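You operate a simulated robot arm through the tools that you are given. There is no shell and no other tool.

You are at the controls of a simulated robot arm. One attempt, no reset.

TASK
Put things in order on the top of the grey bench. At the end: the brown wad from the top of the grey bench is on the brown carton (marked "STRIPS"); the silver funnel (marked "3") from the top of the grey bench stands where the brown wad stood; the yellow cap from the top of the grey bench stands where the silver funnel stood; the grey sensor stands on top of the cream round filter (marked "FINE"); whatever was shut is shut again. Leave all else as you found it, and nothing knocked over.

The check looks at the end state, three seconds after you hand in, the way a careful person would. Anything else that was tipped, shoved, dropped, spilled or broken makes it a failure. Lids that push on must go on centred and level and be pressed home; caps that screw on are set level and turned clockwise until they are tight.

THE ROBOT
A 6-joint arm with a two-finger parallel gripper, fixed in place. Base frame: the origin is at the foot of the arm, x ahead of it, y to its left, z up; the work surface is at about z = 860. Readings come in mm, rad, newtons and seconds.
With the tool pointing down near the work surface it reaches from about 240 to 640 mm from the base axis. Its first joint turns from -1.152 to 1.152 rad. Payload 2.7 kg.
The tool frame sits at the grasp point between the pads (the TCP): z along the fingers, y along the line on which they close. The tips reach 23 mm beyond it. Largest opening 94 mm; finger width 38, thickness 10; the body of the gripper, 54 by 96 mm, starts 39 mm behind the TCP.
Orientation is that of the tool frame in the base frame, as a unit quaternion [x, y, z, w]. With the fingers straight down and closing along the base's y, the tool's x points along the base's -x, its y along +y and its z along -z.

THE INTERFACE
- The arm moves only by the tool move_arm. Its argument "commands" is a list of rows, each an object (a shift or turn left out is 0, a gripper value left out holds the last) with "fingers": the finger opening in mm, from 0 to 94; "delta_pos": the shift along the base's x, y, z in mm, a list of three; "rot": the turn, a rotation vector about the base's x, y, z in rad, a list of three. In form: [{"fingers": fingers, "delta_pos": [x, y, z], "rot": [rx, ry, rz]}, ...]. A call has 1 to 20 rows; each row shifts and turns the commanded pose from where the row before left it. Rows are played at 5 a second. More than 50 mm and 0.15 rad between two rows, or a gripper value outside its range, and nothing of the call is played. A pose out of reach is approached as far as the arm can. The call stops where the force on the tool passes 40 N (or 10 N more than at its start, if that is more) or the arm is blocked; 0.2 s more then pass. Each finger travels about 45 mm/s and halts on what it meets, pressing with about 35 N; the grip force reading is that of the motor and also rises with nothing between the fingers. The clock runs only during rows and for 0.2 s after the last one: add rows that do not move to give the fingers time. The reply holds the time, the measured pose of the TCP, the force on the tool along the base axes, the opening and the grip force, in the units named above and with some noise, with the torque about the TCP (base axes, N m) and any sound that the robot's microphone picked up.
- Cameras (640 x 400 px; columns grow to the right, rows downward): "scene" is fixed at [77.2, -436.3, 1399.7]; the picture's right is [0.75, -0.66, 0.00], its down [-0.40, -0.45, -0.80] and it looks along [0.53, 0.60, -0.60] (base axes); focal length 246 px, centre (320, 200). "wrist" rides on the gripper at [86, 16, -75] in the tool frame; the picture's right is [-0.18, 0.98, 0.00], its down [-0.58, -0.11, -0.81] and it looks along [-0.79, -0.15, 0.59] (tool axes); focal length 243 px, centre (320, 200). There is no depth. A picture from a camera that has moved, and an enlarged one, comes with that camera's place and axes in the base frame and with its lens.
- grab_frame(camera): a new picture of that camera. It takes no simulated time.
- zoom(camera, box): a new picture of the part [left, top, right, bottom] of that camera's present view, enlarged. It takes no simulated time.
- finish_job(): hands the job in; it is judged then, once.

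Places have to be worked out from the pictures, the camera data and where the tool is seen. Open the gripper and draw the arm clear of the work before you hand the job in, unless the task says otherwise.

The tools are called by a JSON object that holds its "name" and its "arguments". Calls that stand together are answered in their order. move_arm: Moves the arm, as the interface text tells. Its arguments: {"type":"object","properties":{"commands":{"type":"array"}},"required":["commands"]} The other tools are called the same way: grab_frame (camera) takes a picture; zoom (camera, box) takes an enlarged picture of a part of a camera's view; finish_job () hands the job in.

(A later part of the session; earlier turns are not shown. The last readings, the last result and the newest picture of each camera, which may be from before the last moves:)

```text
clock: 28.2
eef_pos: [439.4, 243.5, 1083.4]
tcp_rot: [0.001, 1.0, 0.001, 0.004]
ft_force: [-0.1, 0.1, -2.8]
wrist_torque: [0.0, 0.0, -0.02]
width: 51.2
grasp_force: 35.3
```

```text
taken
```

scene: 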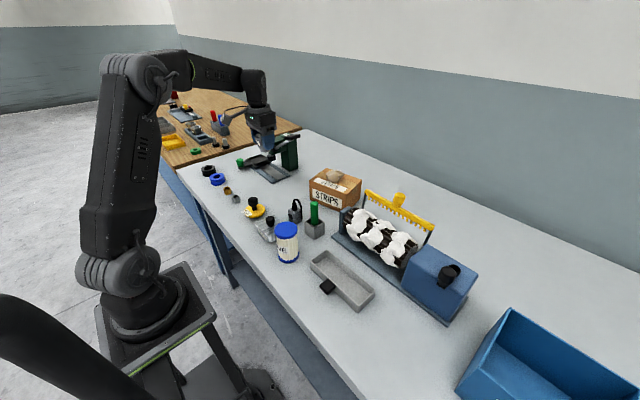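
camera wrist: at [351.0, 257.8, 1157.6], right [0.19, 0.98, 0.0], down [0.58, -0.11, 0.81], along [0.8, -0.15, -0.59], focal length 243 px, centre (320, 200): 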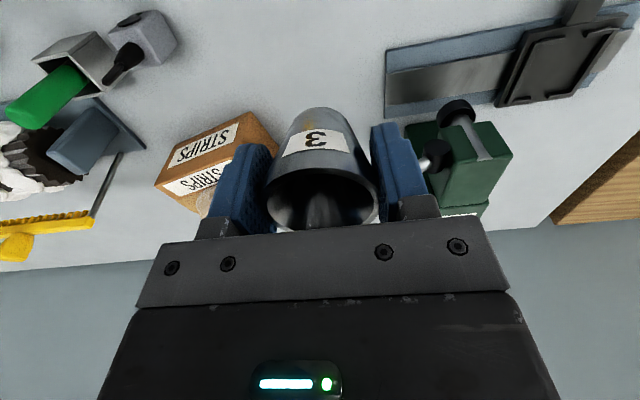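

The TCP is at (439, 243). I'll shift +26 mm in y over the wad's spot and descend to about 8 mm above the bench.

{"name": "move_arm", "arguments": {"commands": [{"delta_pos": [1, 26.5, 0]}, {"delta_pos": [0, 0, -40]}, {"delta_pos": [0, 0, -45]}, {"delta_pos": [0, 0, -45]}, {"delta_pos": [0, 0, -30]}, {"delta_pos": [0, 0, -15]}, {}, {}]}}

{"name": "zoom", "arguments": {"camera": "scene", "box": [220, 130, 320, 210]}}

{"name": "grab_frame", "arguments": {"camera": "wrist"}}

```text
clock: 30.0
eef_pos: [441.8, 269.9, 908.4]
tcp_rot: [0.001, 1.0, 0.001, 0.003]
ft_force: [0.3, -0.5, -2.6]
wrist_torque: [0.03, -0.03, 0.02]
width: 51.4
grasp_force: 35.1
```

```text
5.00 times, centred on (270, 170) of scene
camera zoom: at [77.3, -436.3, 1399.7], right [0.75, -0.66, 0.0], down [-0.4, -0.45, -0.8], along [0.53, 0.6, -0.6], focal length 1230 px, centre (570, 350)
```

zoom: 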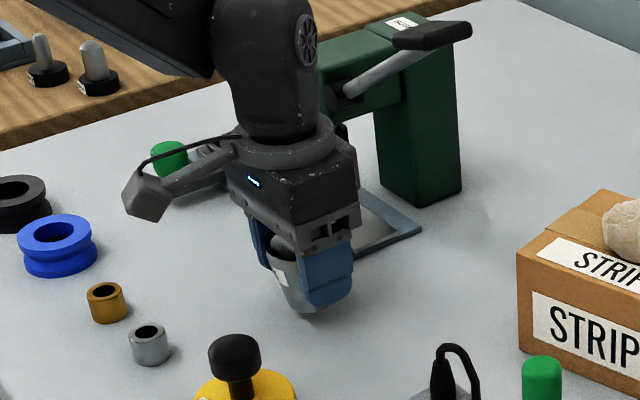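

```text
taken
camera wrist: at [353.9, 285.5, 983.2], right [0.19, 0.98, 0.0], down [0.58, -0.11, 0.81], along [0.8, -0.15, -0.59], focal length 243 px, centre (320, 200)
```

wrist: 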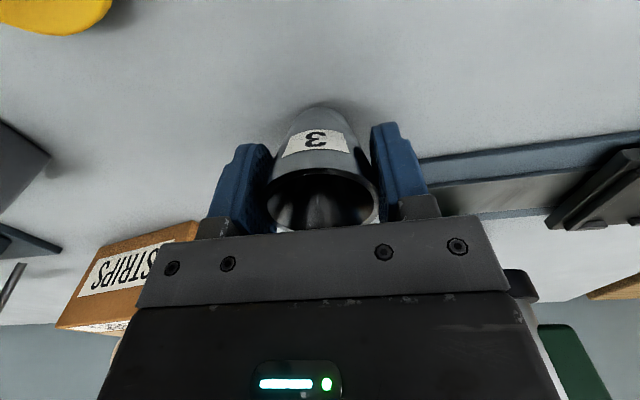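

Now the final lowering in small steps, watching for contact.

{"name": "move_arm", "arguments": {"commands": [{"delta_pos": [0, 0, -4]}, {"delta_pos": [0, 0, -2]}, {"delta_pos": [0, 0, -1.5]}, {}]}}

{"name": "zoom", "arguments": {"camera": "scene", "box": [250, 170, 290, 200]}}

```text
clock: 31.0
eef_pos: [440.5, 270.1, 900.0]
tcp_rot: [0.002, 1.0, 0.001, 0.004]
ft_force: [-0.1, -0.2, -2.3]
wrist_torque: [-0.05, -0.01, 0.0]
width: 51.1
grasp_force: 35.1
```

```text
13.33 times, centred on (270, 185) of scene
camera zoom: at [77.3, -436.3, 1399.7], right [0.75, -0.66, 0.0], down [-0.4, -0.45, -0.8], along [0.53, 0.6, -0.6], focal length 3279 px, centre (987, 400)
```

zoom: 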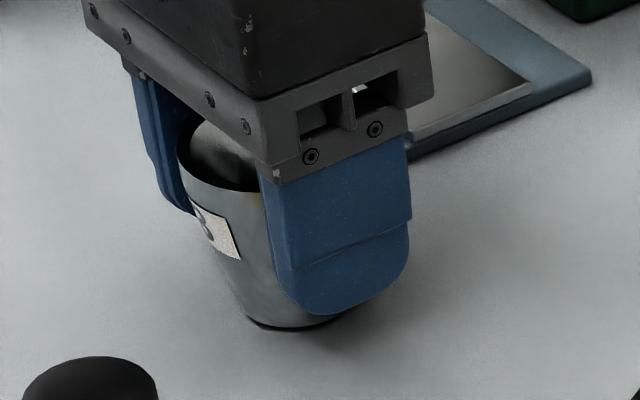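

{"name": "move_arm", "arguments": {"commands": [{"delta_pos": [0, 0, -1]}, {"delta_pos": [0, 0, -1]}, {}]}}

```text
clock: 31.8
eef_pos: [439.2, 269.0, 899.0]
tcp_rot: [0.001, 1.0, 0.001, 0.004]
ft_force: [-0.8, 0.0, -2.1]
wrist_torque: [0.01, 0.0, -0.03]
width: 51.3
grasp_force: 35.1
```

The funnel's weight (about −2.5 N) is still carried, so I'll continue in 0.7 mm steps until contact.

{"name": "move_arm", "arguments": {"commands": [{"delta_pos": [0, 0, -0.7]}, {"delta_pos": [0, 0, -0.7]}, {}]}}

```text
clock: 32.6
eef_pos: [440.3, 269.1, 898.7]
tcp_rot: [0.001, 1.0, 0.0, 0.003]
ft_force: [0.2, 0.0, -2.4]
wrist_torque: [0.02, -0.02, 0.0]
width: 51.2
grasp_force: 35.6
```

{"name": "move_arm", "arguments": {"commands": [{"delta_pos": [0, 0, -0.7]}, {"delta_pos": [0, 0, -0.7]}, {}]}}

{"name": "zoom", "arguments": {"camera": "scene", "box": [250, 170, 290, 200]}}

```text
clock: 33.4
eef_pos: [439.1, 269.2, 897.3]
tcp_rot: [0.001, 1.0, 0.001, 0.004]
ft_force: [-0.4, 1.5, 7.1]
wrist_torque: [-0.06, 0.06, -0.04]
width: 51.2
grasp_force: 35.2
```

```text
13.33 times, centred on (270, 185) of scene
camera zoom: at [77.1, -436.3, 1399.7], right [0.75, -0.66, 0.0], down [-0.4, -0.45, -0.8], along [0.53, 0.6, -0.6], focal length 3279 px, centre (987, 400)
```

zoom: 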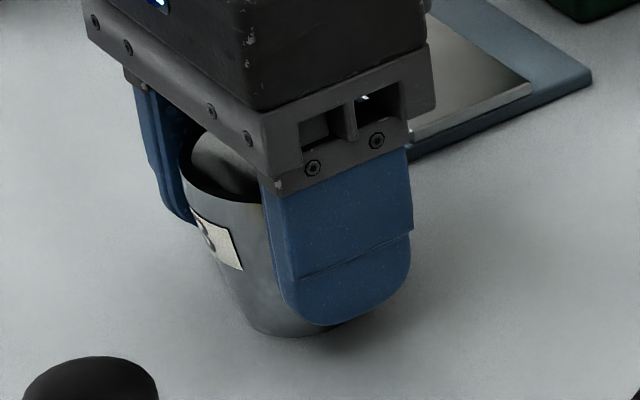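

Contact made (+7 N). Opening gradually, then rising.

{"name": "move_arm", "arguments": {"commands": [{"fingers": 55}, {"fingers": 62}, {"fingers": 74}, {"fingers": 90}, {}, {}]}}

{"name": "zoom", "arguments": {"camera": "scene", "box": [250, 170, 290, 200]}}

{"name": "grab_frame", "arguments": {"camera": "wrist"}}

```text
clock: 34.8
eef_pos: [440.0, 268.6, 897.7]
tcp_rot: [0.001, 1.0, 0.001, 0.003]
ft_force: [0.1, -0.3, 0.6]
wrist_torque: [0.01, 0.03, -0.02]
width: 89.9
grasp_force: 0.1
```

```text
13.33 times, centred on (270, 185) of scene
camera zoom: at [77.2, -436.3, 1399.7], right [0.75, -0.66, 0.0], down [-0.4, -0.45, -0.8], along [0.53, 0.6, -0.6], focal length 3279 px, centre (987, 400)
```

zoom: 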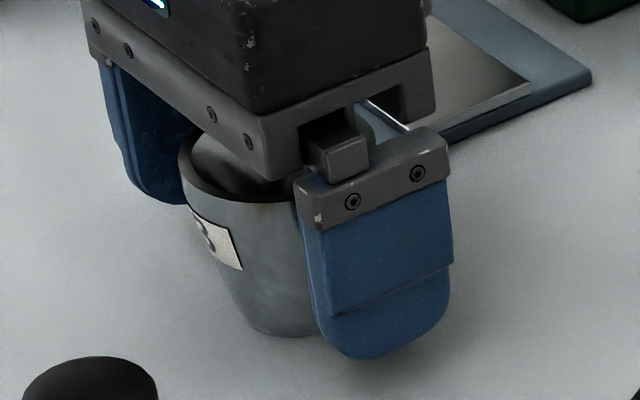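

```text
taken
camera wrist: at [352.1, 283.0, 971.4], right [0.19, 0.98, 0.0], down [0.58, -0.11, 0.81], along [0.8, -0.15, -0.59], focal length 243 px, centre (320, 200)
```

wrist: 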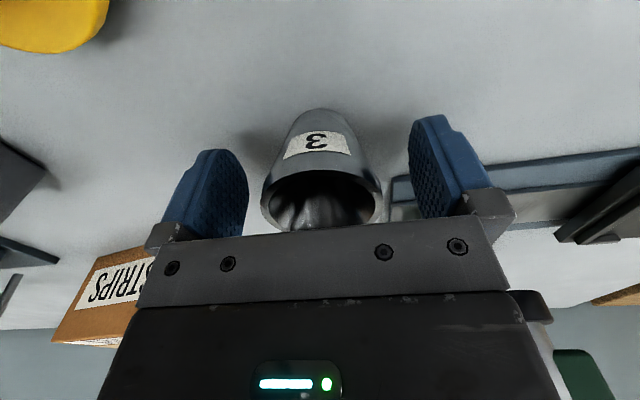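

The funnel stands free and upright. I'll rise straight up, then move back to look at the yellow cap near (339, 195).

{"name": "move_arm", "arguments": {"commands": [{"fingers": 94, "delta_pos": [0, 0, 20]}, {"delta_pos": [0, 0, 40]}, {"delta_pos": [0, 0, 45]}, {"delta_pos": [0, 0, 45]}, {"delta_pos": [-35, -25, 0]}, {"delta_pos": [-35, -25, 0]}, {"delta_pos": [-31, -25, 0]}, {}, {}]}}

{"name": "grab_frame", "arguments": {"camera": "wrist"}}

{"name": "zoom", "arguments": {"camera": "scene", "box": [220, 130, 320, 230]}}

```text
clock: 36.8
eef_pos: [342.6, 193.2, 1047.1]
tcp_rot: [0.001, 1.0, 0.001, 0.003]
ft_force: [0.2, 0.7, 0.1]
wrist_torque: [0.04, 0.0, 0.03]
width: 93.6
grasp_force: 0.1
```

```text
taken
camera wrist: at [254.7, 208.4, 1121.5], right [0.19, 0.98, 0.0], down [0.58, -0.11, 0.81], along [0.8, -0.15, -0.59], focal length 243 px, centre (320, 200)
```

wrist: 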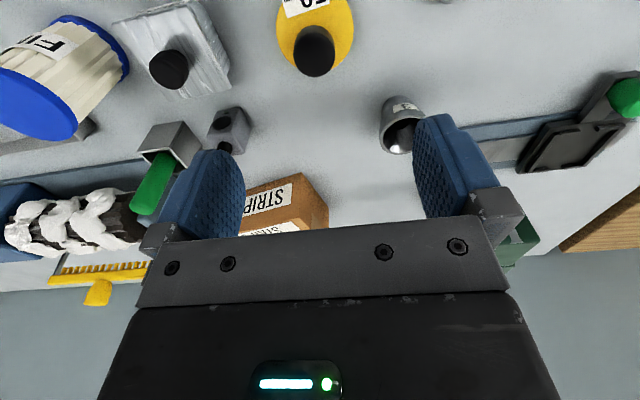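

```text
4.00 times, centred on (270, 180) of scene
camera zoom: at [77.2, -436.3, 1399.7], right [0.75, -0.66, 0.0], down [-0.4, -0.45, -0.8], along [0.53, 0.6, -0.6], focal length 984 px, centre (520, 280)
```

zoom: 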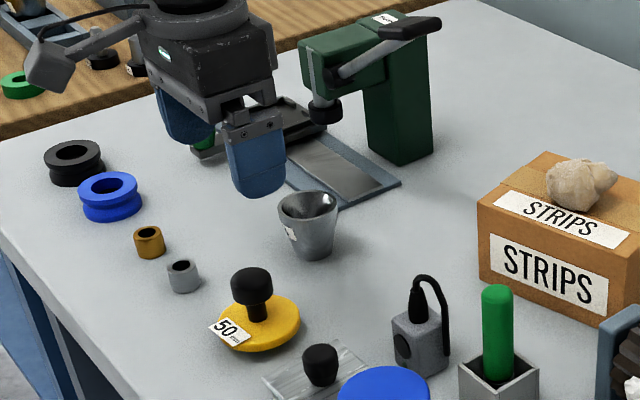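

The funnel's in place. Now a closer look at the cap and its surroundings from the wrist.

{"name": "zoom", "arguments": {"camera": "wrist", "box": [250, 0, 380, 90]}}

{"name": "zoom", "arguments": {"camera": "wrist", "box": [90, 0, 270, 180]}}

```text
4.44 times, centred on (315, 45) of wrist
camera zoom: at [254.7, 208.4, 1121.5], right [0.19, 0.98, 0.0], down [0.58, -0.11, 0.81], along [0.8, -0.15, -0.59], focal length 1078 px, centre (342, 889)
```

zoom: 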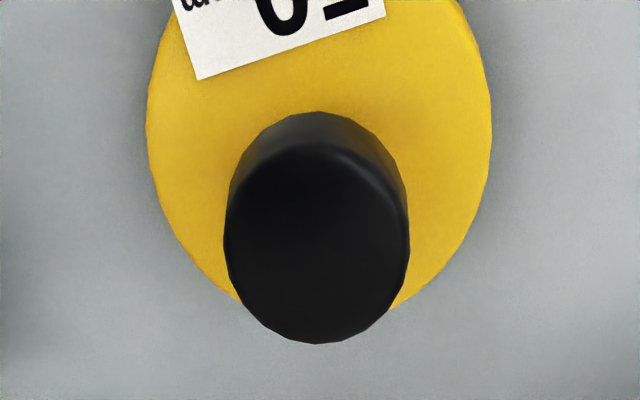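

```text
2.22 times, centred on (180, 90) of wrist
camera zoom: at [254.7, 208.4, 1121.5], right [0.19, 0.98, 0.0], down [0.58, -0.11, 0.81], along [0.8, -0.15, -0.59], focal length 539 px, centre (631, 444)
```

zoom: 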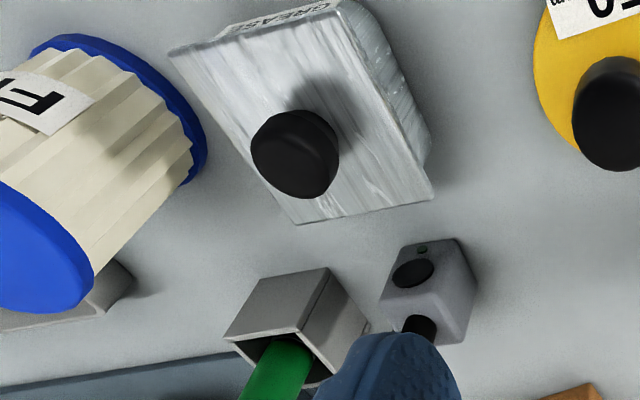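

The cap's knob is at about (336.5, 188.5), with its top at z ≈ 926 and a diameter of about 31 mm. I'll align, narrow the fingers to 60, and descend to just above the knob for another check.

{"name": "move_arm", "arguments": {"commands": [{"fingers": 60, "delta_pos": [-6, -4.5, 0]}, {"delta_pos": [0, 0, -30]}, {"delta_pos": [0, 0, -30]}, {}, {}]}}

{"name": "grab_frame", "arguments": {"camera": "wrist"}}

{"name": "zoom", "arguments": {"camera": "scene", "box": [220, 160, 300, 230]}}

```text
clock: 38.0
eef_pos: [334.7, 189.9, 984.4]
tcp_rot: [0.001, 1.0, 0.0, 0.003]
ft_force: [0.0, -0.6, -0.3]
wrist_torque: [-0.01, 0.01, -0.02]
width: 60.1
grasp_force: 0.1
```

```text
taken
camera wrist: at [247.4, 205.0, 1059.2], right [0.19, 0.98, 0.0], down [0.58, -0.11, 0.81], along [0.8, -0.15, -0.59], focal length 243 px, centre (320, 200)
```

wrist: 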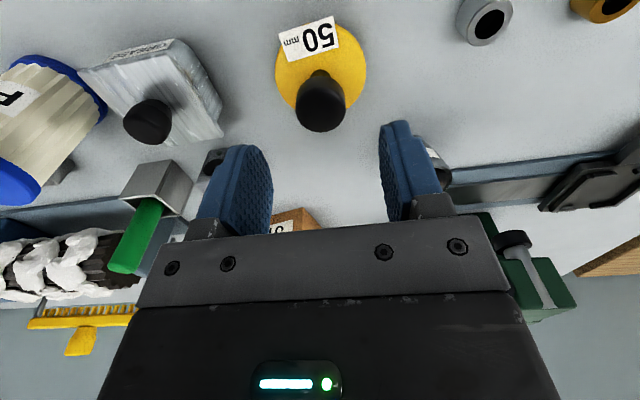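

```text
5.71 times, centred on (260, 195) of scene
camera zoom: at [77.2, -436.3, 1399.7], right [0.75, -0.66, 0.0], down [-0.4, -0.45, -0.8], along [0.53, 0.6, -0.6], focal length 1406 px, centre (663, 229)
```

zoom: 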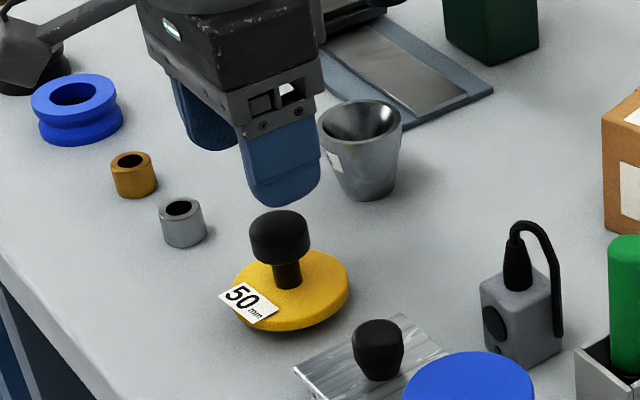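

{"name": "zoom", "arguments": {"camera": "wrist", "box": [260, 10, 380, 150]}}

```text
2.86 times, centred on (320, 80) of wrist
camera zoom: at [247.4, 205.0, 1059.2], right [0.19, 0.98, 0.0], down [0.58, -0.11, 0.81], along [0.8, -0.15, -0.59], focal length 693 px, centre (320, 543)
```

zoom: 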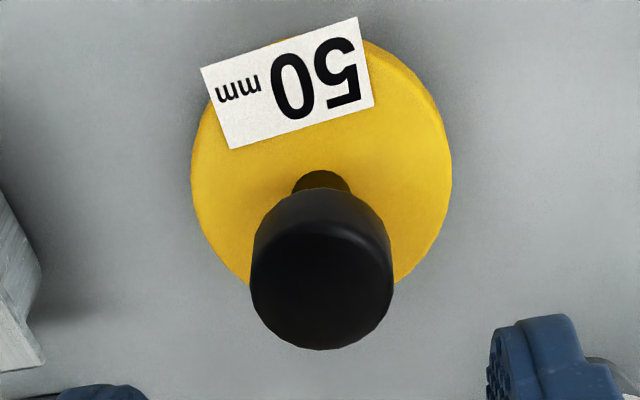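

The knob centre is confirmed at (336.3, 188.8), with its top at z ≈ 924. I'll descend to TCP z ≈ 912 and close on it.

{"name": "move_arm", "arguments": {"commands": [{"delta_pos": [1.5, -1, -30]}, {"delta_pos": [0, 0, -25]}, {"delta_pos": [0, 0, -17]}, {}, {}]}}

{"name": "grab_frame", "arguments": {"camera": "wrist"}}

{"name": "zoom", "arguments": {"camera": "scene", "box": [220, 160, 300, 230]}}

```text
clock: 39.2
eef_pos: [335.4, 187.7, 913.9]
tcp_rot: [0.001, 1.0, 0.001, 0.004]
ft_force: [0.6, 0.4, -0.1]
wrist_torque: [-0.01, 0.01, -0.01]
width: 59.9
grasp_force: 0.0
```

```text
taken
camera wrist: at [247.4, 202.3, 988.2], right [0.19, 0.98, 0.0], down [0.58, -0.11, 0.81], along [0.8, -0.15, -0.59], focal length 243 px, centre (320, 200)
```

wrist: 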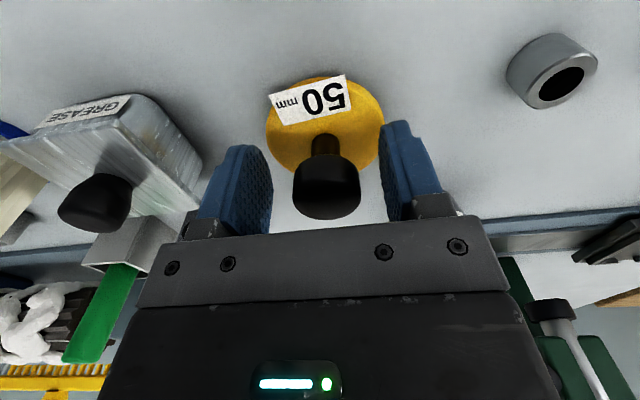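

```text
5.71 times, centred on (260, 195) of scene
camera zoom: at [77.2, -436.3, 1399.7], right [0.75, -0.66, 0.0], down [-0.4, -0.45, -0.8], along [0.53, 0.6, -0.6], focal length 1406 px, centre (663, 229)
```

zoom: 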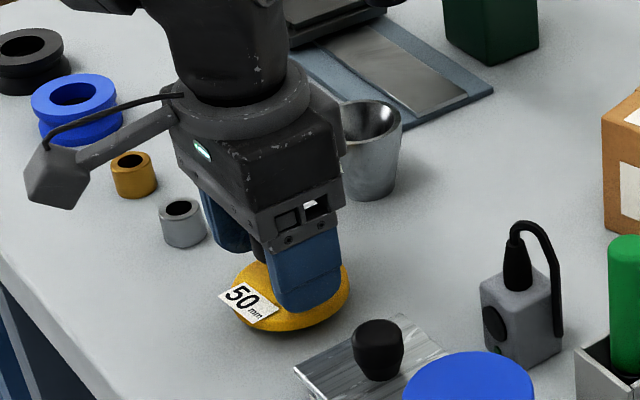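

The knob is centred between the pads. Closing.

{"name": "move_arm", "arguments": {"commands": [{"fingers": 40}, {"fingers": 26}, {}, {}, {}]}}

{"name": "grab_frame", "arguments": {"camera": "wrist"}}

```text
clock: 40.4
eef_pos: [334.2, 187.9, 915.1]
tcp_rot: [0.001, 1.0, 0.001, 0.003]
ft_force: [0.1, 0.5, 1.0]
wrist_torque: [-0.05, -0.05, -0.02]
width: 31.0
grasp_force: 34.8
```

```text
taken
camera wrist: at [247.4, 202.3, 988.4], right [0.19, 0.98, 0.0], down [0.58, -0.11, 0.81], along [0.8, -0.15, -0.59], focal length 243 px, centre (320, 200)
```

wrist: 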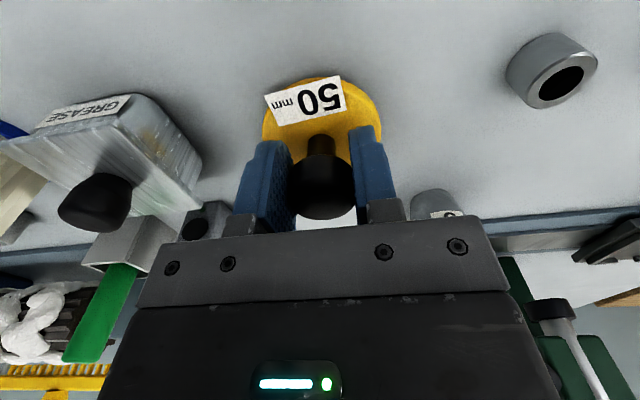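

Gripped at 31 mm. Lifting straight up and checking.

{"name": "move_arm", "arguments": {"commands": [{"delta_pos": [0, 0, 10]}, {"delta_pos": [0, 0, 25]}, {"delta_pos": [0, 0, 40]}, {}]}}

{"name": "grab_frame", "arguments": {"camera": "wrist"}}

{"name": "zoom", "arguments": {"camera": "scene", "box": [220, 150, 310, 230]}}

```text
clock: 41.4
eef_pos: [332.7, 187.5, 989.2]
tcp_rot: [0.001, 1.0, 0.0, 0.003]
ft_force: [-0.2, -0.1, -1.1]
wrist_torque: [-0.01, 0.01, -0.03]
width: 31.0
grasp_force: 34.5
```

```text
taken
camera wrist: at [244.8, 201.5, 1062.6], right [0.19, 0.98, 0.0], down [0.58, -0.11, 0.81], along [0.8, -0.15, -0.59], focal length 243 px, centre (320, 200)
```

wrist: 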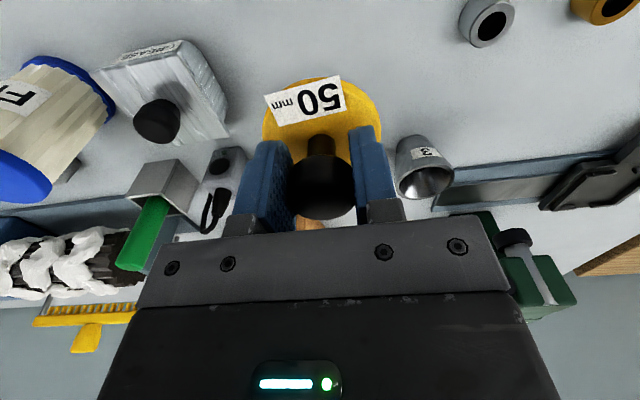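

```text
5.00 times, centred on (265, 190) of scene
camera zoom: at [77.2, -436.3, 1399.7], right [0.75, -0.66, 0.0], down [-0.4, -0.45, -0.8], along [0.53, 0.6, -0.6], focal length 1230 px, centre (595, 250)
```

zoom: 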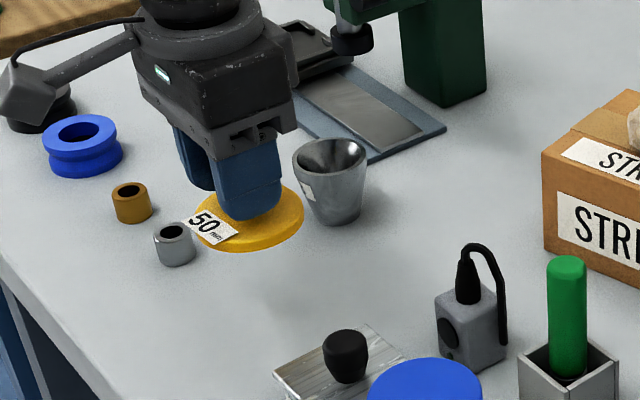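

The cap is held level. I'll raise it to z ≈ 1085 and carry it along to the funnel's old spot (338, −391).

{"name": "move_arm", "arguments": {"commands": [{"delta_pos": [0, 0, 45]}, {"delta_pos": [0, 0, 50]}, {"delta_pos": [0, -25, 0]}, {"delta_pos": [0, -45, 0]}, {"delta_pos": [0, -45, 0]}, {"delta_pos": [0, -45, 0]}, {"delta_pos": [0, -45, 0]}, {"delta_pos": [0, -45, 0]}, {"delta_pos": [0, -45, 0]}, {"delta_pos": [0, -45, 0]}, {"delta_pos": [0, -45, 0]}, {"delta_pos": [0, -45, 0]}, {"delta_pos": [0, -45, 0]}, {"delta_pos": [0, -45, 0]}, {"delta_pos": [2, -35, 0]}, {"delta_pos": [0, -24, 0]}, {}, {}]}}

{"name": "grab_frame", "arguments": {"camera": "wrist"}}

{"name": "grab_frame", "arguments": {"camera": "scene"}}

```text
clock: 45.2
eef_pos: [335.5, -389.4, 1084.6]
tcp_rot: [0.001, 1.0, 0.001, 0.003]
ft_force: [-0.3, 0.0, -1.8]
wrist_torque: [-0.04, 0.0, 0.01]
width: 30.9
grasp_force: 34.8
```

```text
taken
camera wrist: at [248.1, -375.9, 1159.2], right [0.19, 0.98, 0.0], down [0.58, -0.11, 0.81], along [0.8, -0.15, -0.59], focal length 243 px, centre (320, 200)
```

wrist: 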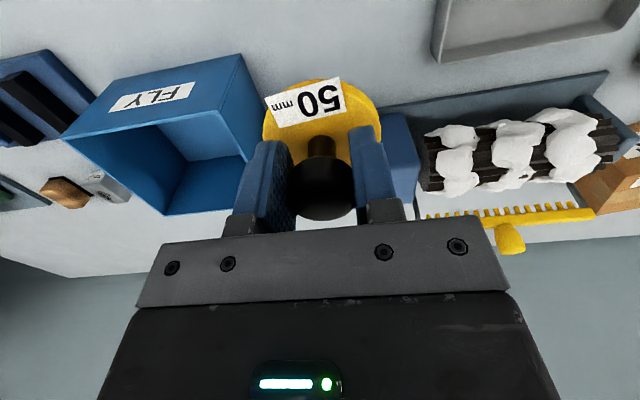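

```text
taken
```

scene: 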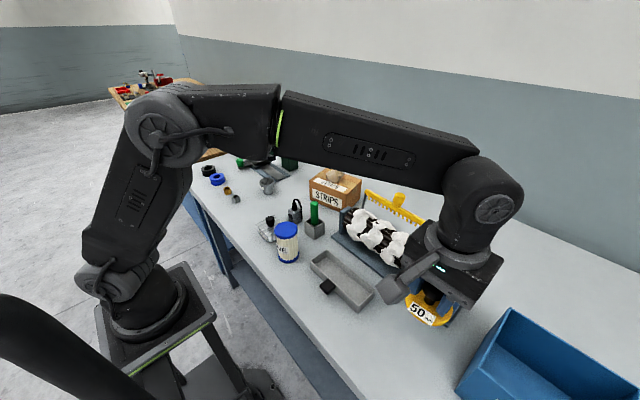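

The cap's disc now sits over (338, −391.5), which matches the funnel's old position. Descending to about 8 mm above the bench.

{"name": "move_arm", "arguments": {"commands": [{"delta_pos": [0, 0, -40]}, {"delta_pos": [0, 0, -45]}, {"delta_pos": [0, 0, -40]}, {"delta_pos": [0, 0, -25]}, {"delta_pos": [0, 0, -12]}, {}, {}]}}

{"name": "grab_frame", "arguments": {"camera": "wrist"}}

{"name": "zoom", "arguments": {"camera": "scene", "box": [350, 280, 480, 390]}}

```text
clock: 46.8
eef_pos: [335.9, -389.8, 920.6]
tcp_rot: [0.001, 1.0, 0.001, 0.004]
ft_force: [-0.2, 0.1, -1.4]
wrist_torque: [-0.02, 0.06, 0.01]
width: 30.9
grasp_force: 35.1
```

```text
taken
camera wrist: at [248.7, -375.3, 995.5], right [0.19, 0.98, 0.0], down [0.58, -0.11, 0.81], along [0.8, -0.15, -0.59], focal length 243 px, centre (320, 200)
```

wrist: 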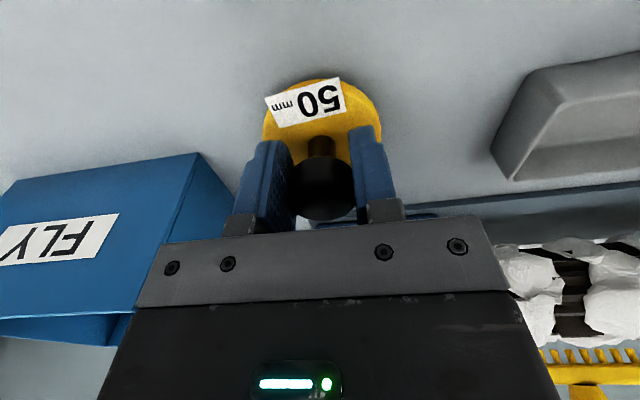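

```text
3.64 times, centred on (415, 335) of scene
camera zoom: at [77.2, -436.3, 1399.7], right [0.75, -0.66, 0.0], down [-0.4, -0.45, -0.8], along [0.53, 0.6, -0.6], focal length 894 px, centre (-26, -291)
```

zoom: 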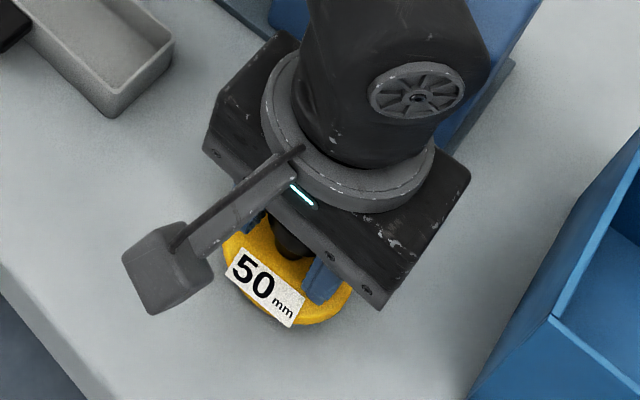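

{"name": "move_arm", "arguments": {"commands": [{"delta_pos": [0, 0, -2.5]}, {"delta_pos": [0, 0, -1.5]}, {"delta_pos": [0, 0, -1]}, {}]}}

```text
clock: 47.8
eef_pos: [336.9, -390.6, 917.9]
tcp_rot: [0.001, 1.0, 0.001, 0.003]
ft_force: [-0.3, -1.1, -1.6]
wrist_torque: [-0.01, 0.0, 0.05]
width: 30.9
grasp_force: 34.8
```

No contact yet, so I'll keep lowering in 1 mm steps.

{"name": "move_arm", "arguments": {"commands": [{"delta_pos": [0, 0, -1]}, {"delta_pos": [0, 0, -1]}, {}]}}

```text
clock: 48.6
eef_pos: [336.0, -391.0, 915.6]
tcp_rot: [0.002, 1.0, 0.001, 0.003]
ft_force: [-0.7, -0.1, -0.6]
wrist_torque: [-0.01, 0.04, 0.03]
width: 30.9
grasp_force: 35.6
```

{"name": "move_arm", "arguments": {"commands": [{"delta_pos": [0, 0, -0.8]}, {"delta_pos": [0, 0, -0.8]}, {}]}}

```text
clock: 49.4
eef_pos: [335.6, -390.9, 914.0]
tcp_rot: [0.001, 1.0, 0.001, 0.004]
ft_force: [-0.4, -0.1, -2.0]
wrist_torque: [0.01, 0.04, 0.02]
width: 31.2
grasp_force: 35.0
```

{"name": "move_arm", "arguments": {"commands": [{"delta_pos": [0, 0, -0.8]}, {"delta_pos": [0, 0, -0.8]}, {}]}}

{"name": "zoom", "arguments": {"camera": "scene", "box": [380, 315, 440, 375]}}

```text
clock: 50.2
eef_pos: [336.5, -391.8, 914.5]
tcp_rot: [0.0, 1.0, 0.0, 0.004]
ft_force: [-4.4, 1.5, 13.1]
wrist_torque: [0.17, 0.14, -0.01]
width: 30.8
grasp_force: 34.8
```

```text
6.67 times, centred on (410, 345) of scene
camera zoom: at [77.0, -436.1, 1399.8], right [0.75, -0.66, 0.0], down [-0.4, -0.45, -0.8], along [0.53, 0.6, -0.6], focal length 1640 px, centre (-280, -767)
```

zoom: 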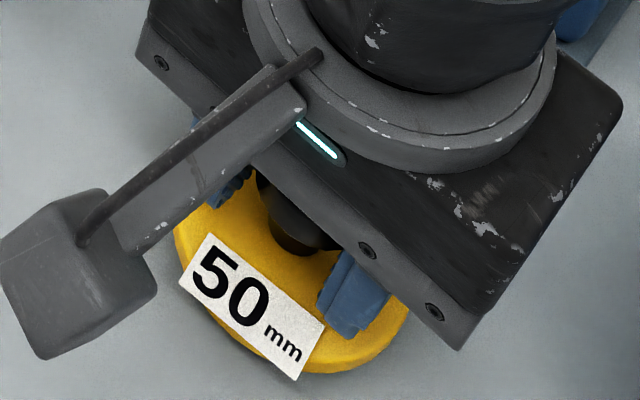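

The cap is seated (+13 N). I'll ease off slightly, open to 56, and rise straight up.

{"name": "move_arm", "arguments": {"commands": [{"delta_pos": [0, 0, 0.5]}, {"fingers": 34}, {"fingers": 42}, {"fingers": 58}, {}, {"delta_pos": [0, 0, 15]}, {"delta_pos": [0, 0, 35]}, {"delta_pos": [0, 0, 45]}, {"delta_pos": [0, 0, 45]}, {}]}}

{"name": "grab_frame", "arguments": {"camera": "wrist"}}

{"name": "zoom", "arguments": {"camera": "scene", "box": [350, 280, 480, 390]}}

```text
clock: 52.4
eef_pos: [336.7, -388.4, 1056.1]
tcp_rot: [0.001, 1.0, 0.001, 0.004]
ft_force: [0.4, 1.0, -0.5]
wrist_torque: [-0.01, 0.0, 0.01]
width: 58.2
grasp_force: 0.0
```

```text
taken
camera wrist: at [249.9, -373.7, 1130.1], right [0.19, 0.98, 0.0], down [0.58, -0.11, 0.81], along [0.8, -0.15, -0.59], focal length 243 px, centre (320, 200)
```

wrist: 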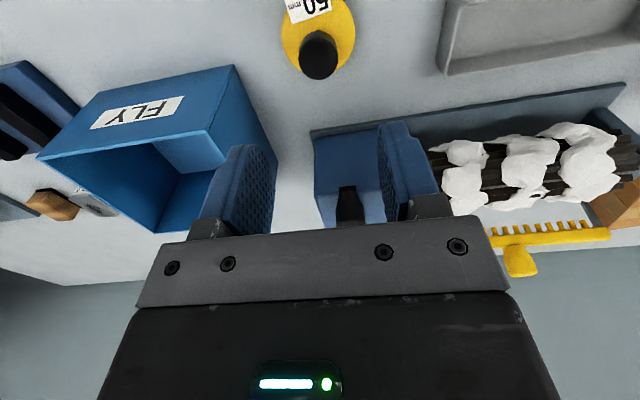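

```text
3.64 times, centred on (415, 335) of scene
camera zoom: at [77.2, -436.3, 1399.7], right [0.75, -0.66, 0.0], down [-0.4, -0.45, -0.8], along [0.53, 0.6, -0.6], focal length 894 px, centre (-26, -291)
```

zoom: 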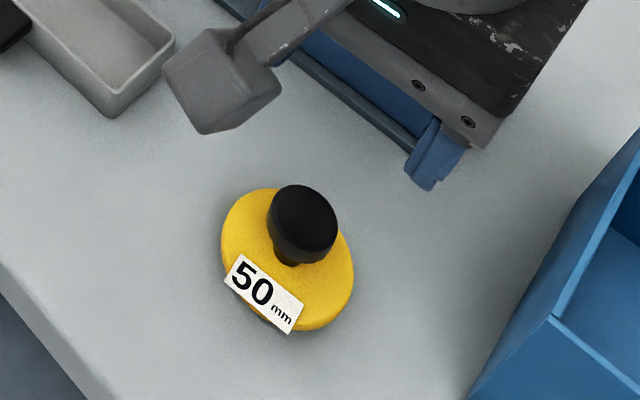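

The cap stands at the funnel's old spot. Next is the sensor near (417, 74); I'll fly there at z ≈ 1085 and inspect it.

{"name": "move_arm", "arguments": {"commands": [{"fingers": 94, "delta_pos": [0, 0, 30]}, {"delta_pos": [8, 45, 0]}, {"delta_pos": [8, 46, 0]}, {"delta_pos": [8, 46, 0]}, {"delta_pos": [8, 46, 0]}, {"delta_pos": [8, 46, 0]}, {"delta_pos": [8, 46, 0]}, {"delta_pos": [8, 46, 0]}, {"delta_pos": [8, 46, 0]}, {"delta_pos": [8, 46, 0]}, {"delta_pos": [8, 47, 0]}, {}, {}]}}

{"name": "grab_frame", "arguments": {"camera": "wrist"}}

{"name": "grab_frame", "arguments": {"camera": "scene"}}

```text
clock: 55.2
eef_pos: [414.7, 67.0, 1080.8]
tcp_rot: [0.001, 1.0, 0.001, 0.003]
ft_force: [-0.1, -0.4, 0.5]
wrist_torque: [0.01, 0.01, -0.01]
width: 94.0
grasp_force: 0.1
```

```text
taken
camera wrist: at [327.5, 82.3, 1155.6], right [0.19, 0.98, 0.0], down [0.58, -0.11, 0.81], along [0.8, -0.15, -0.59], focal length 243 px, centre (320, 200)
```

wrist: 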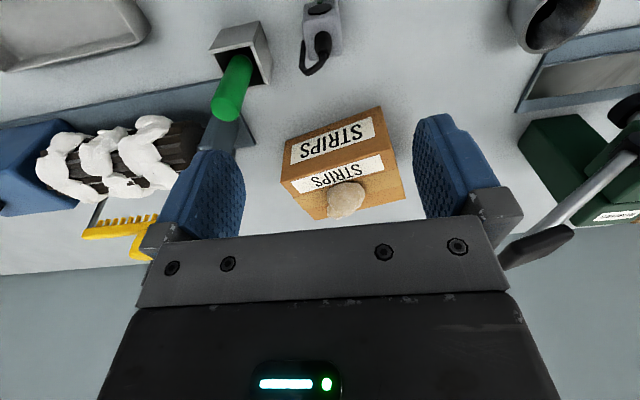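

```text
taken
```

scene: 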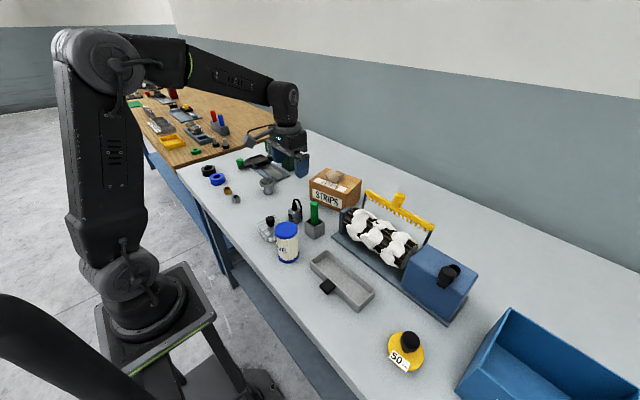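

{"name": "zoom", "arguments": {"camera": "wrist", "box": [200, 0, 380, 130]}}

{"name": "zoom", "arguments": {"camera": "scene", "box": [265, 190, 345, 270]}}

```text
3.08 times, centred on (290, 65) of wrist
camera zoom: at [327.5, 82.3, 1155.6], right [0.19, 0.98, 0.0], down [0.58, -0.11, 0.81], along [0.8, -0.15, -0.59], focal length 746 px, centre (412, 615)
```

zoom: 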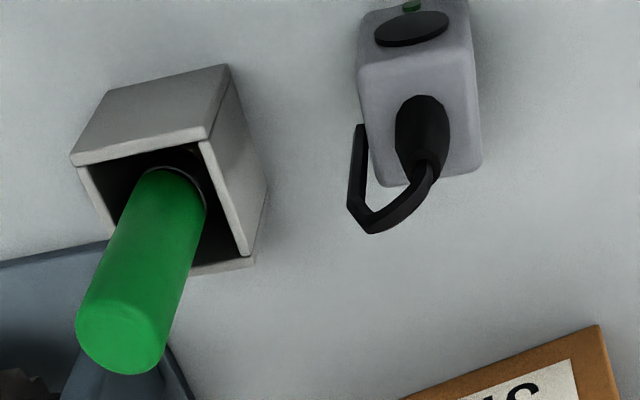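

```text
5.00 times, centred on (305, 230) of scene
camera zoom: at [77.2, -436.3, 1399.7], right [0.75, -0.66, 0.0], down [-0.4, -0.45, -0.8], along [0.53, 0.6, -0.6], focal length 1230 px, centre (395, 50)
```

zoom: 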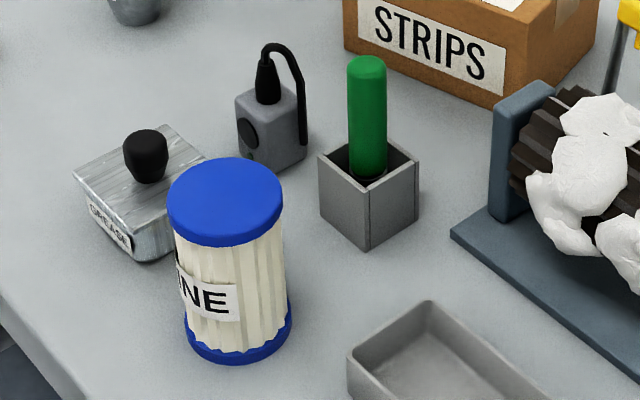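

The sensor body is about 34 mm square, centred near (424, 68), with a cable loop running down its −y side. I'll grip it across the ±x faces, so I turn the tool −90° about z (keeping the camera away from the green rod) and look again.

{"name": "move_arm", "arguments": {"commands": [{"delta_pos": [1, 4, 0], "rot": [0, 0, -0.1428]}, {"delta_pos": [1, 4, 0], "rot": [0, 0, -0.1428]}, {"delta_pos": [1, 4, 0], "rot": [0, 0, -0.1428]}, {"delta_pos": [1, 4, 0], "rot": [0, 0, -0.1428]}, {"delta_pos": [1, 4, 0], "rot": [0, 0, -0.1428]}, {"delta_pos": [1, 4, 0], "rot": [0, 0, -0.1428]}, {"delta_pos": [1, 4, 0], "rot": [0, 0, -0.1428]}, {"delta_pos": [1, 4, 0], "rot": [0, 0, -0.1428]}, {"delta_pos": [1, 4, 0], "rot": [0, 0, -0.1428]}, {"delta_pos": [0, 4, 0], "rot": [0, 0, -0.1428]}, {"delta_pos": [0, 0, 0], "rot": [0, 0, -0.1428]}, {}, {}]}}

{"name": "grab_frame", "arguments": {"camera": "wrist"}}

{"name": "grab_frame", "arguments": {"camera": "scene"}}

```text
clock: 58.0
eef_pos: [423.7, 109.7, 1083.1]
tcp_rot: [0.708, 0.707, -0.002, 0.003]
ft_force: [-0.2, 0.1, -0.5]
wrist_torque: [-0.03, 0.03, -0.02]
width: 94.0
grasp_force: 0.1
```

```text
taken
camera wrist: at [440.5, 194.5, 1157.0], right [0.98, -0.19, 0.0], down [-0.11, -0.58, 0.81], along [-0.15, -0.8, -0.59], focal length 243 px, centre (320, 200)
```

wrist: 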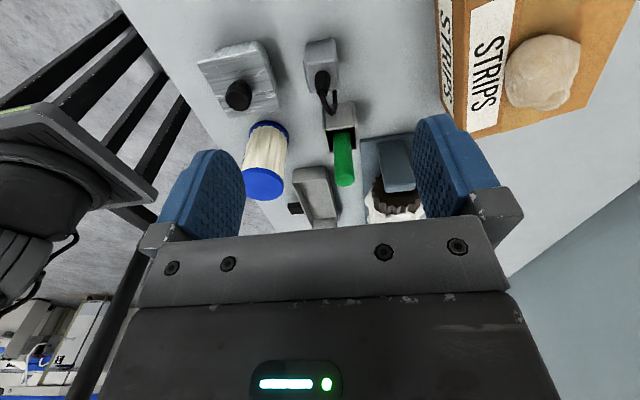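

```text
taken
```

scene: 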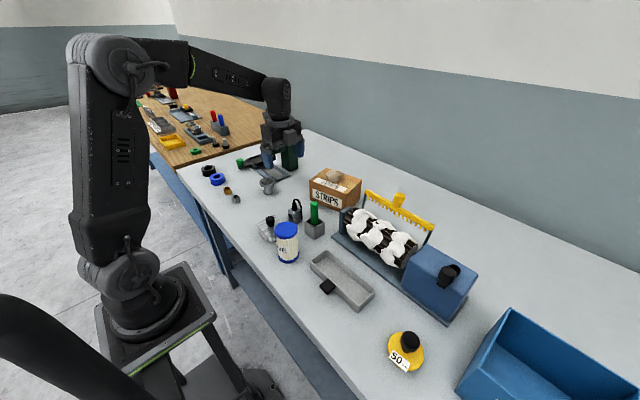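

The tool has turned and now looks toward −y. Zooming on the sensor from this side.

{"name": "zoom", "arguments": {"camera": "wrist", "box": [280, 20, 380, 120]}}

{"name": "zoom", "arguments": {"camera": "wrist", "box": [180, 20, 360, 230]}}

```text
4.00 times, centred on (330, 70) of wrist
camera zoom: at [440.5, 194.5, 1157.0], right [0.98, -0.19, 0.0], down [-0.11, -0.58, 0.81], along [-0.15, -0.8, -0.59], focal length 970 px, centre (280, 720)
```

zoom: 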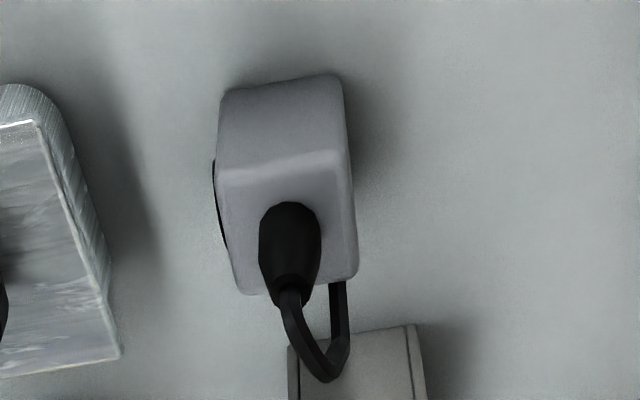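

```text
1.90 times, centred on (270, 125) of wrist
camera zoom: at [440.5, 194.5, 1157.0], right [0.98, -0.19, 0.0], down [-0.11, -0.58, 0.81], along [-0.15, -0.8, -0.59], focal length 462 px, centre (415, 343)
```

zoom: 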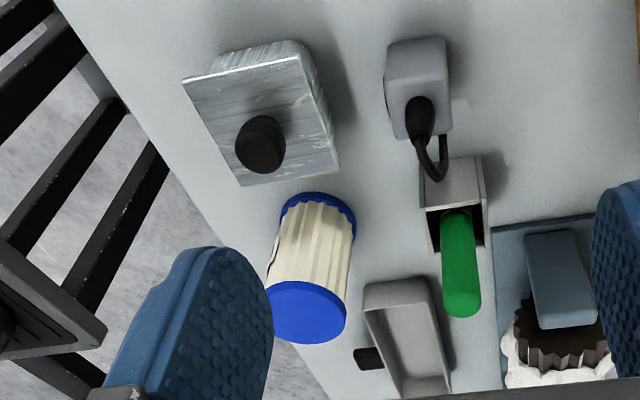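

The sensor body spans x 404–436, y 51–83 and z 860–905, with the cable arching well above it and down the −y side. I need the cable's top height before choosing a grip, so I'll take a lower, flatter view.

{"name": "move_arm", "arguments": {"commands": [{"delta_pos": [0, 20, -40]}, {"delta_pos": [0, 20, -40]}, {"delta_pos": [0, 0, -40]}, {}, {}]}}

{"name": "zoom", "arguments": {"camera": "wrist", "box": [240, 100, 420, 240]}}

{"name": "grab_frame", "arguments": {"camera": "wrist"}}

```text
clock: 59.2
eef_pos: [425.0, 148.5, 962.9]
tcp_rot: [0.708, 0.706, -0.002, 0.003]
ft_force: [0.5, 0.1, 0.0]
wrist_torque: [0.02, 0.02, 0.04]
width: 93.9
grasp_force: 0.1
```

```text
2.86 times, centred on (330, 170) of wrist
camera zoom: at [440.3, 234.5, 1037.4], right [0.98, -0.19, 0.0], down [-0.11, -0.58, 0.81], along [-0.15, -0.8, -0.59], focal length 693 px, centre (291, 286)
```

zoom: 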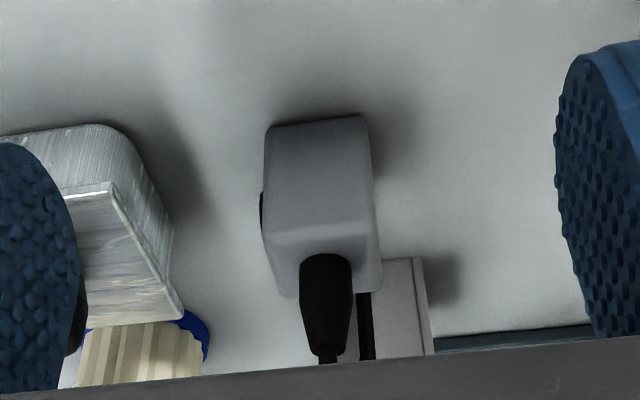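

```text
taken
camera wrist: at [440.3, 234.5, 1037.4], right [0.98, -0.19, 0.0], down [-0.11, -0.58, 0.81], along [-0.15, -0.8, -0.59], focal length 243 px, centre (320, 200)
```

wrist: 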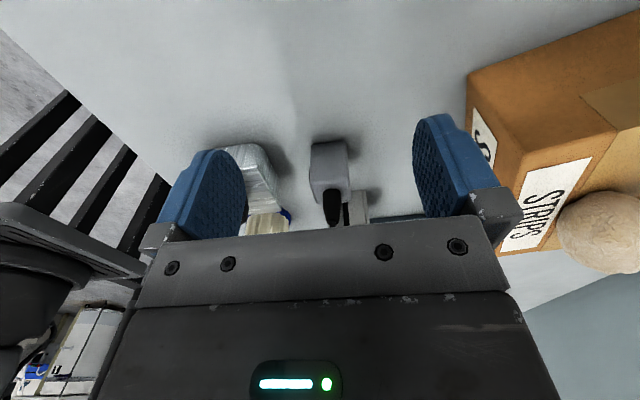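

The cable top is hidden by the palm; I'll rise about 45 mm for a clear view of it.

{"name": "move_arm", "arguments": {"commands": [{"delta_pos": [0, 0, 45]}, {}, {}]}}

{"name": "zoom", "arguments": {"camera": "wrist", "box": [250, 100, 410, 230]}}

{"name": "zoom", "arguments": {"camera": "scene", "box": [280, 190, 320, 230]}}

```text
clock: 60.0
eef_pos: [424.6, 148.8, 1008.2]
tcp_rot: [0.708, 0.706, -0.002, 0.003]
ft_force: [-0.4, -0.5, 0.1]
wrist_torque: [-0.01, 0.0, -0.01]
width: 94.1
grasp_force: 0.1
```

```text
3.08 times, centred on (330, 165) of wrist
camera zoom: at [440.4, 233.0, 1083.9], right [0.98, -0.19, 0.0], down [-0.11, -0.58, 0.81], along [-0.15, -0.8, -0.59], focal length 746 px, centre (289, 308)
```

zoom: 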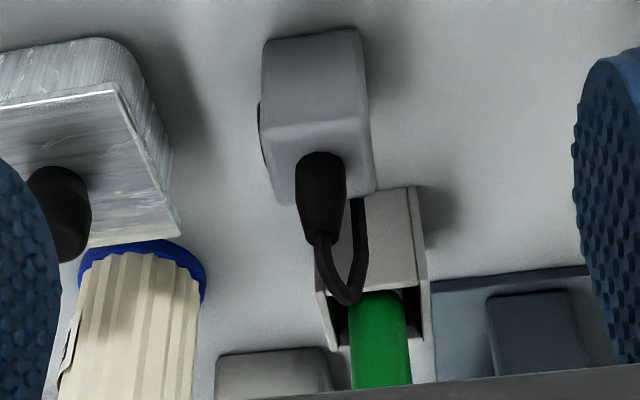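

```text
10.00 times, centred on (300, 210) of scene
camera zoom: at [77.2, -436.3, 1399.7], right [0.75, -0.66, 0.0], down [-0.4, -0.45, -0.8], along [0.53, 0.6, -0.6], focal length 2460 px, centre (520, 100)
```

zoom: 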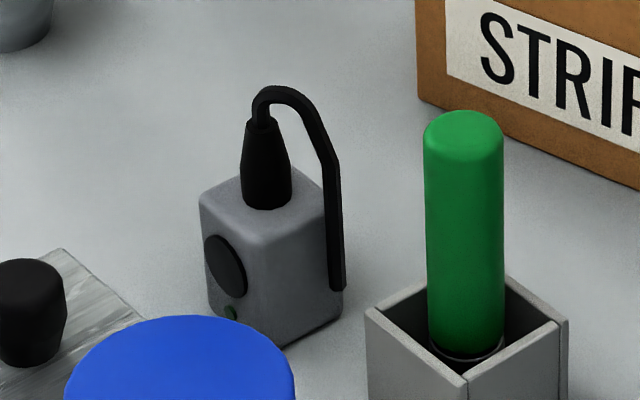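

The cable's top is near z ≈ 955, too high for a straight-down grip without the palm pressing on it. I'll tilt the fingers about 30° so the palm clears it. First I want an accurate fix on the filter, so I'll move for a clean look at it.

{"name": "move_arm", "arguments": {"commands": [{"delta_pos": [0, 0, 42]}, {"delta_pos": [-32, -30, 0]}, {"delta_pos": [-32, -30, 0]}, {"delta_pos": [-31, -29, 0]}, {}, {}]}}

{"name": "grab_frame", "arguments": {"camera": "wrist"}}

{"name": "zoom", "arguments": {"camera": "wrist", "box": [250, 100, 410, 230]}}

{"name": "zoom", "arguments": {"camera": "scene", "box": [265, 210, 315, 270]}}

```text
clock: 61.4
eef_pos: [328.1, 57.8, 1043.4]
tcp_rot: [0.708, 0.707, -0.002, 0.003]
ft_force: [-0.1, -0.3, 0.2]
wrist_torque: [0.01, -0.02, 0.04]
width: 93.7
grasp_force: 0.0
```

```text
taken
camera wrist: at [343.7, 143.1, 1118.1], right [0.98, -0.18, 0.0], down [-0.11, -0.58, 0.81], along [-0.15, -0.8, -0.59], focal length 243 px, centre (320, 200)
```

wrist: 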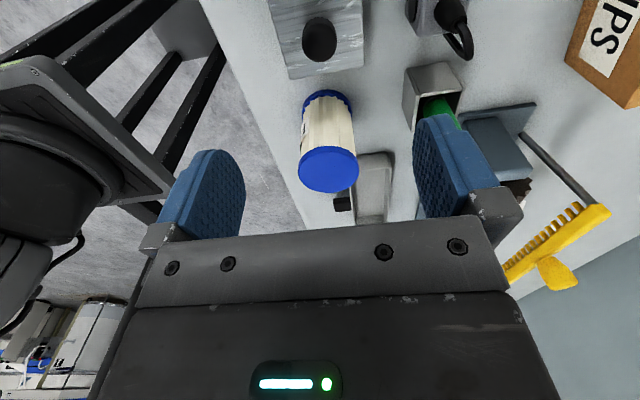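

```text
3.08 times, centred on (330, 165) of wrist
camera zoom: at [343.7, 143.1, 1118.1], right [0.98, -0.18, 0.0], down [-0.11, -0.58, 0.81], along [-0.15, -0.8, -0.59], focal length 746 px, centre (289, 308)
```

zoom: 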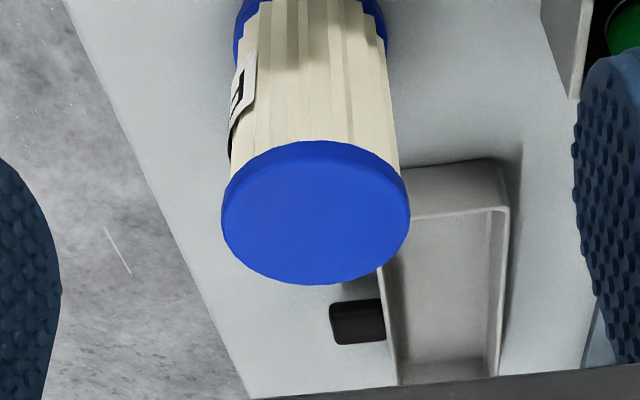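

```text
6.67 times, centred on (290, 240) of scene
camera zoom: at [77.2, -436.3, 1399.7], right [0.75, -0.66, 0.0], down [-0.4, -0.45, -0.8], along [0.53, 0.6, -0.6], focal length 1640 px, centre (520, -67)
```

zoom: 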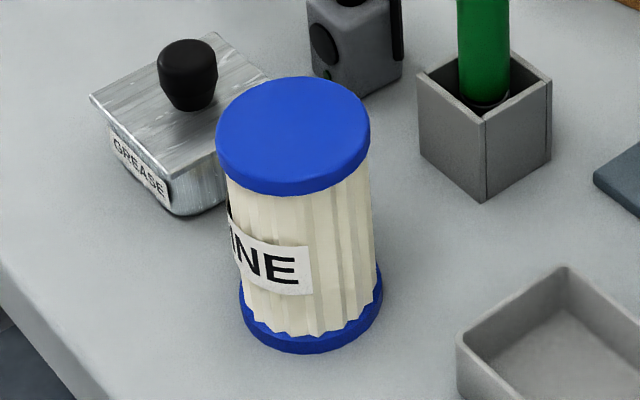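

The filter's top is centred near (320, −27) at z ≈ 957 and is about 59 mm across. I'll move back toward the sensor, tilting −30° about x and narrowing the fingers to 62.

{"name": "move_arm", "arguments": {"commands": [{"fingers": 62, "delta_pos": [23, 14, 0], "rot": [-0.1309, 0, 0]}, {"delta_pos": [23, 14, 0], "rot": [-0.1309, 0, 0]}, {"delta_pos": [23, 14, 0], "rot": [-0.1309, 0, 0]}, {"delta_pos": [23, 14, 0], "rot": [-0.1309, 0, 0]}, {}, {}]}}

{"name": "grab_frame", "arguments": {"camera": "wrist"}}

{"name": "grab_frame", "arguments": {"camera": "scene"}}

```text
clock: 62.8
eef_pos: [420.1, 117.7, 1048.2]
tcp_rot: [0.683, 0.682, -0.184, 0.186]
ft_force: [0.1, 0.5, -0.3]
wrist_torque: [0.02, 0.01, -0.03]
width: 61.7
grasp_force: 0.1
```

```text
taken
camera wrist: at [436.3, 228.0, 1069.2], right [0.98, -0.16, 0.09], down [-0.11, -0.09, 0.99], along [-0.15, -0.98, -0.11], focal length 243 px, centre (320, 200)
```

wrist: 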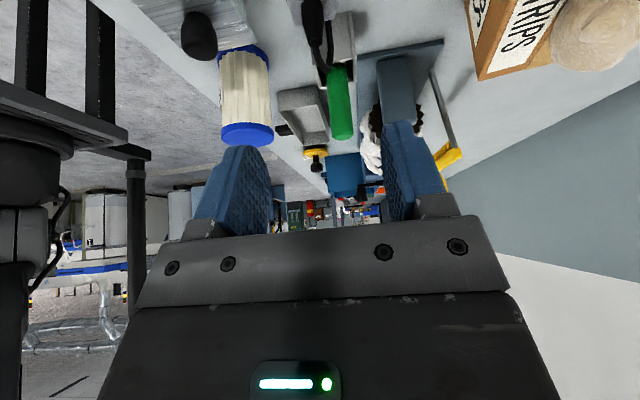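

```text
taken
```

scene: 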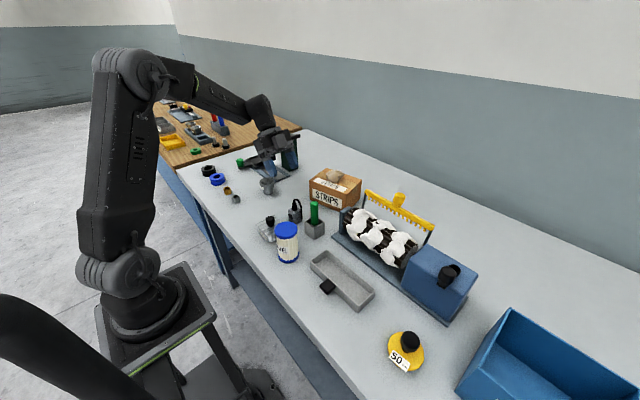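

The tilt is right (fingers pointing down and toward −y). I'll go to the start of a straight approach line at about (420.5, 113, 977).

{"name": "move_arm", "arguments": {"commands": [{"delta_pos": [0.5, -2, -35]}, {"delta_pos": [0, -2, -35]}, {}, {}]}}

{"name": "grab_frame", "arguments": {"camera": "wrist"}}

{"name": "zoom", "arguments": {"camera": "scene", "box": [240, 150, 330, 240]}}

```text
clock: 63.8
eef_pos: [422.0, 112.0, 981.5]
tcp_rot: [0.683, 0.682, -0.185, 0.185]
ft_force: [-0.3, -0.1, 0.9]
wrist_torque: [0.0, -0.01, -0.02]
width: 62.2
grasp_force: 0.0
```

```text
taken
camera wrist: at [438.5, 223.1, 1001.5], right [0.98, -0.16, 0.09], down [-0.11, -0.09, 0.99], along [-0.15, -0.98, -0.11], focal length 243 px, centre (320, 200)
```

wrist: 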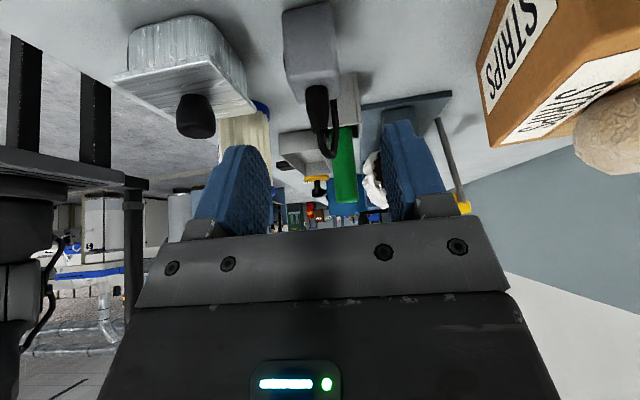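

```text
4.44 times, centred on (285, 195) of scene
camera zoom: at [77.2, -436.3, 1399.7], right [0.75, -0.66, 0.0], down [-0.4, -0.45, -0.8], along [0.53, 0.6, -0.6], focal length 1093 px, centre (476, 222)
```

zoom: 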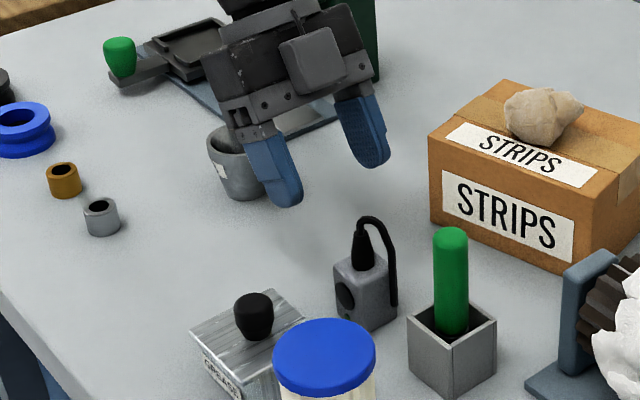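

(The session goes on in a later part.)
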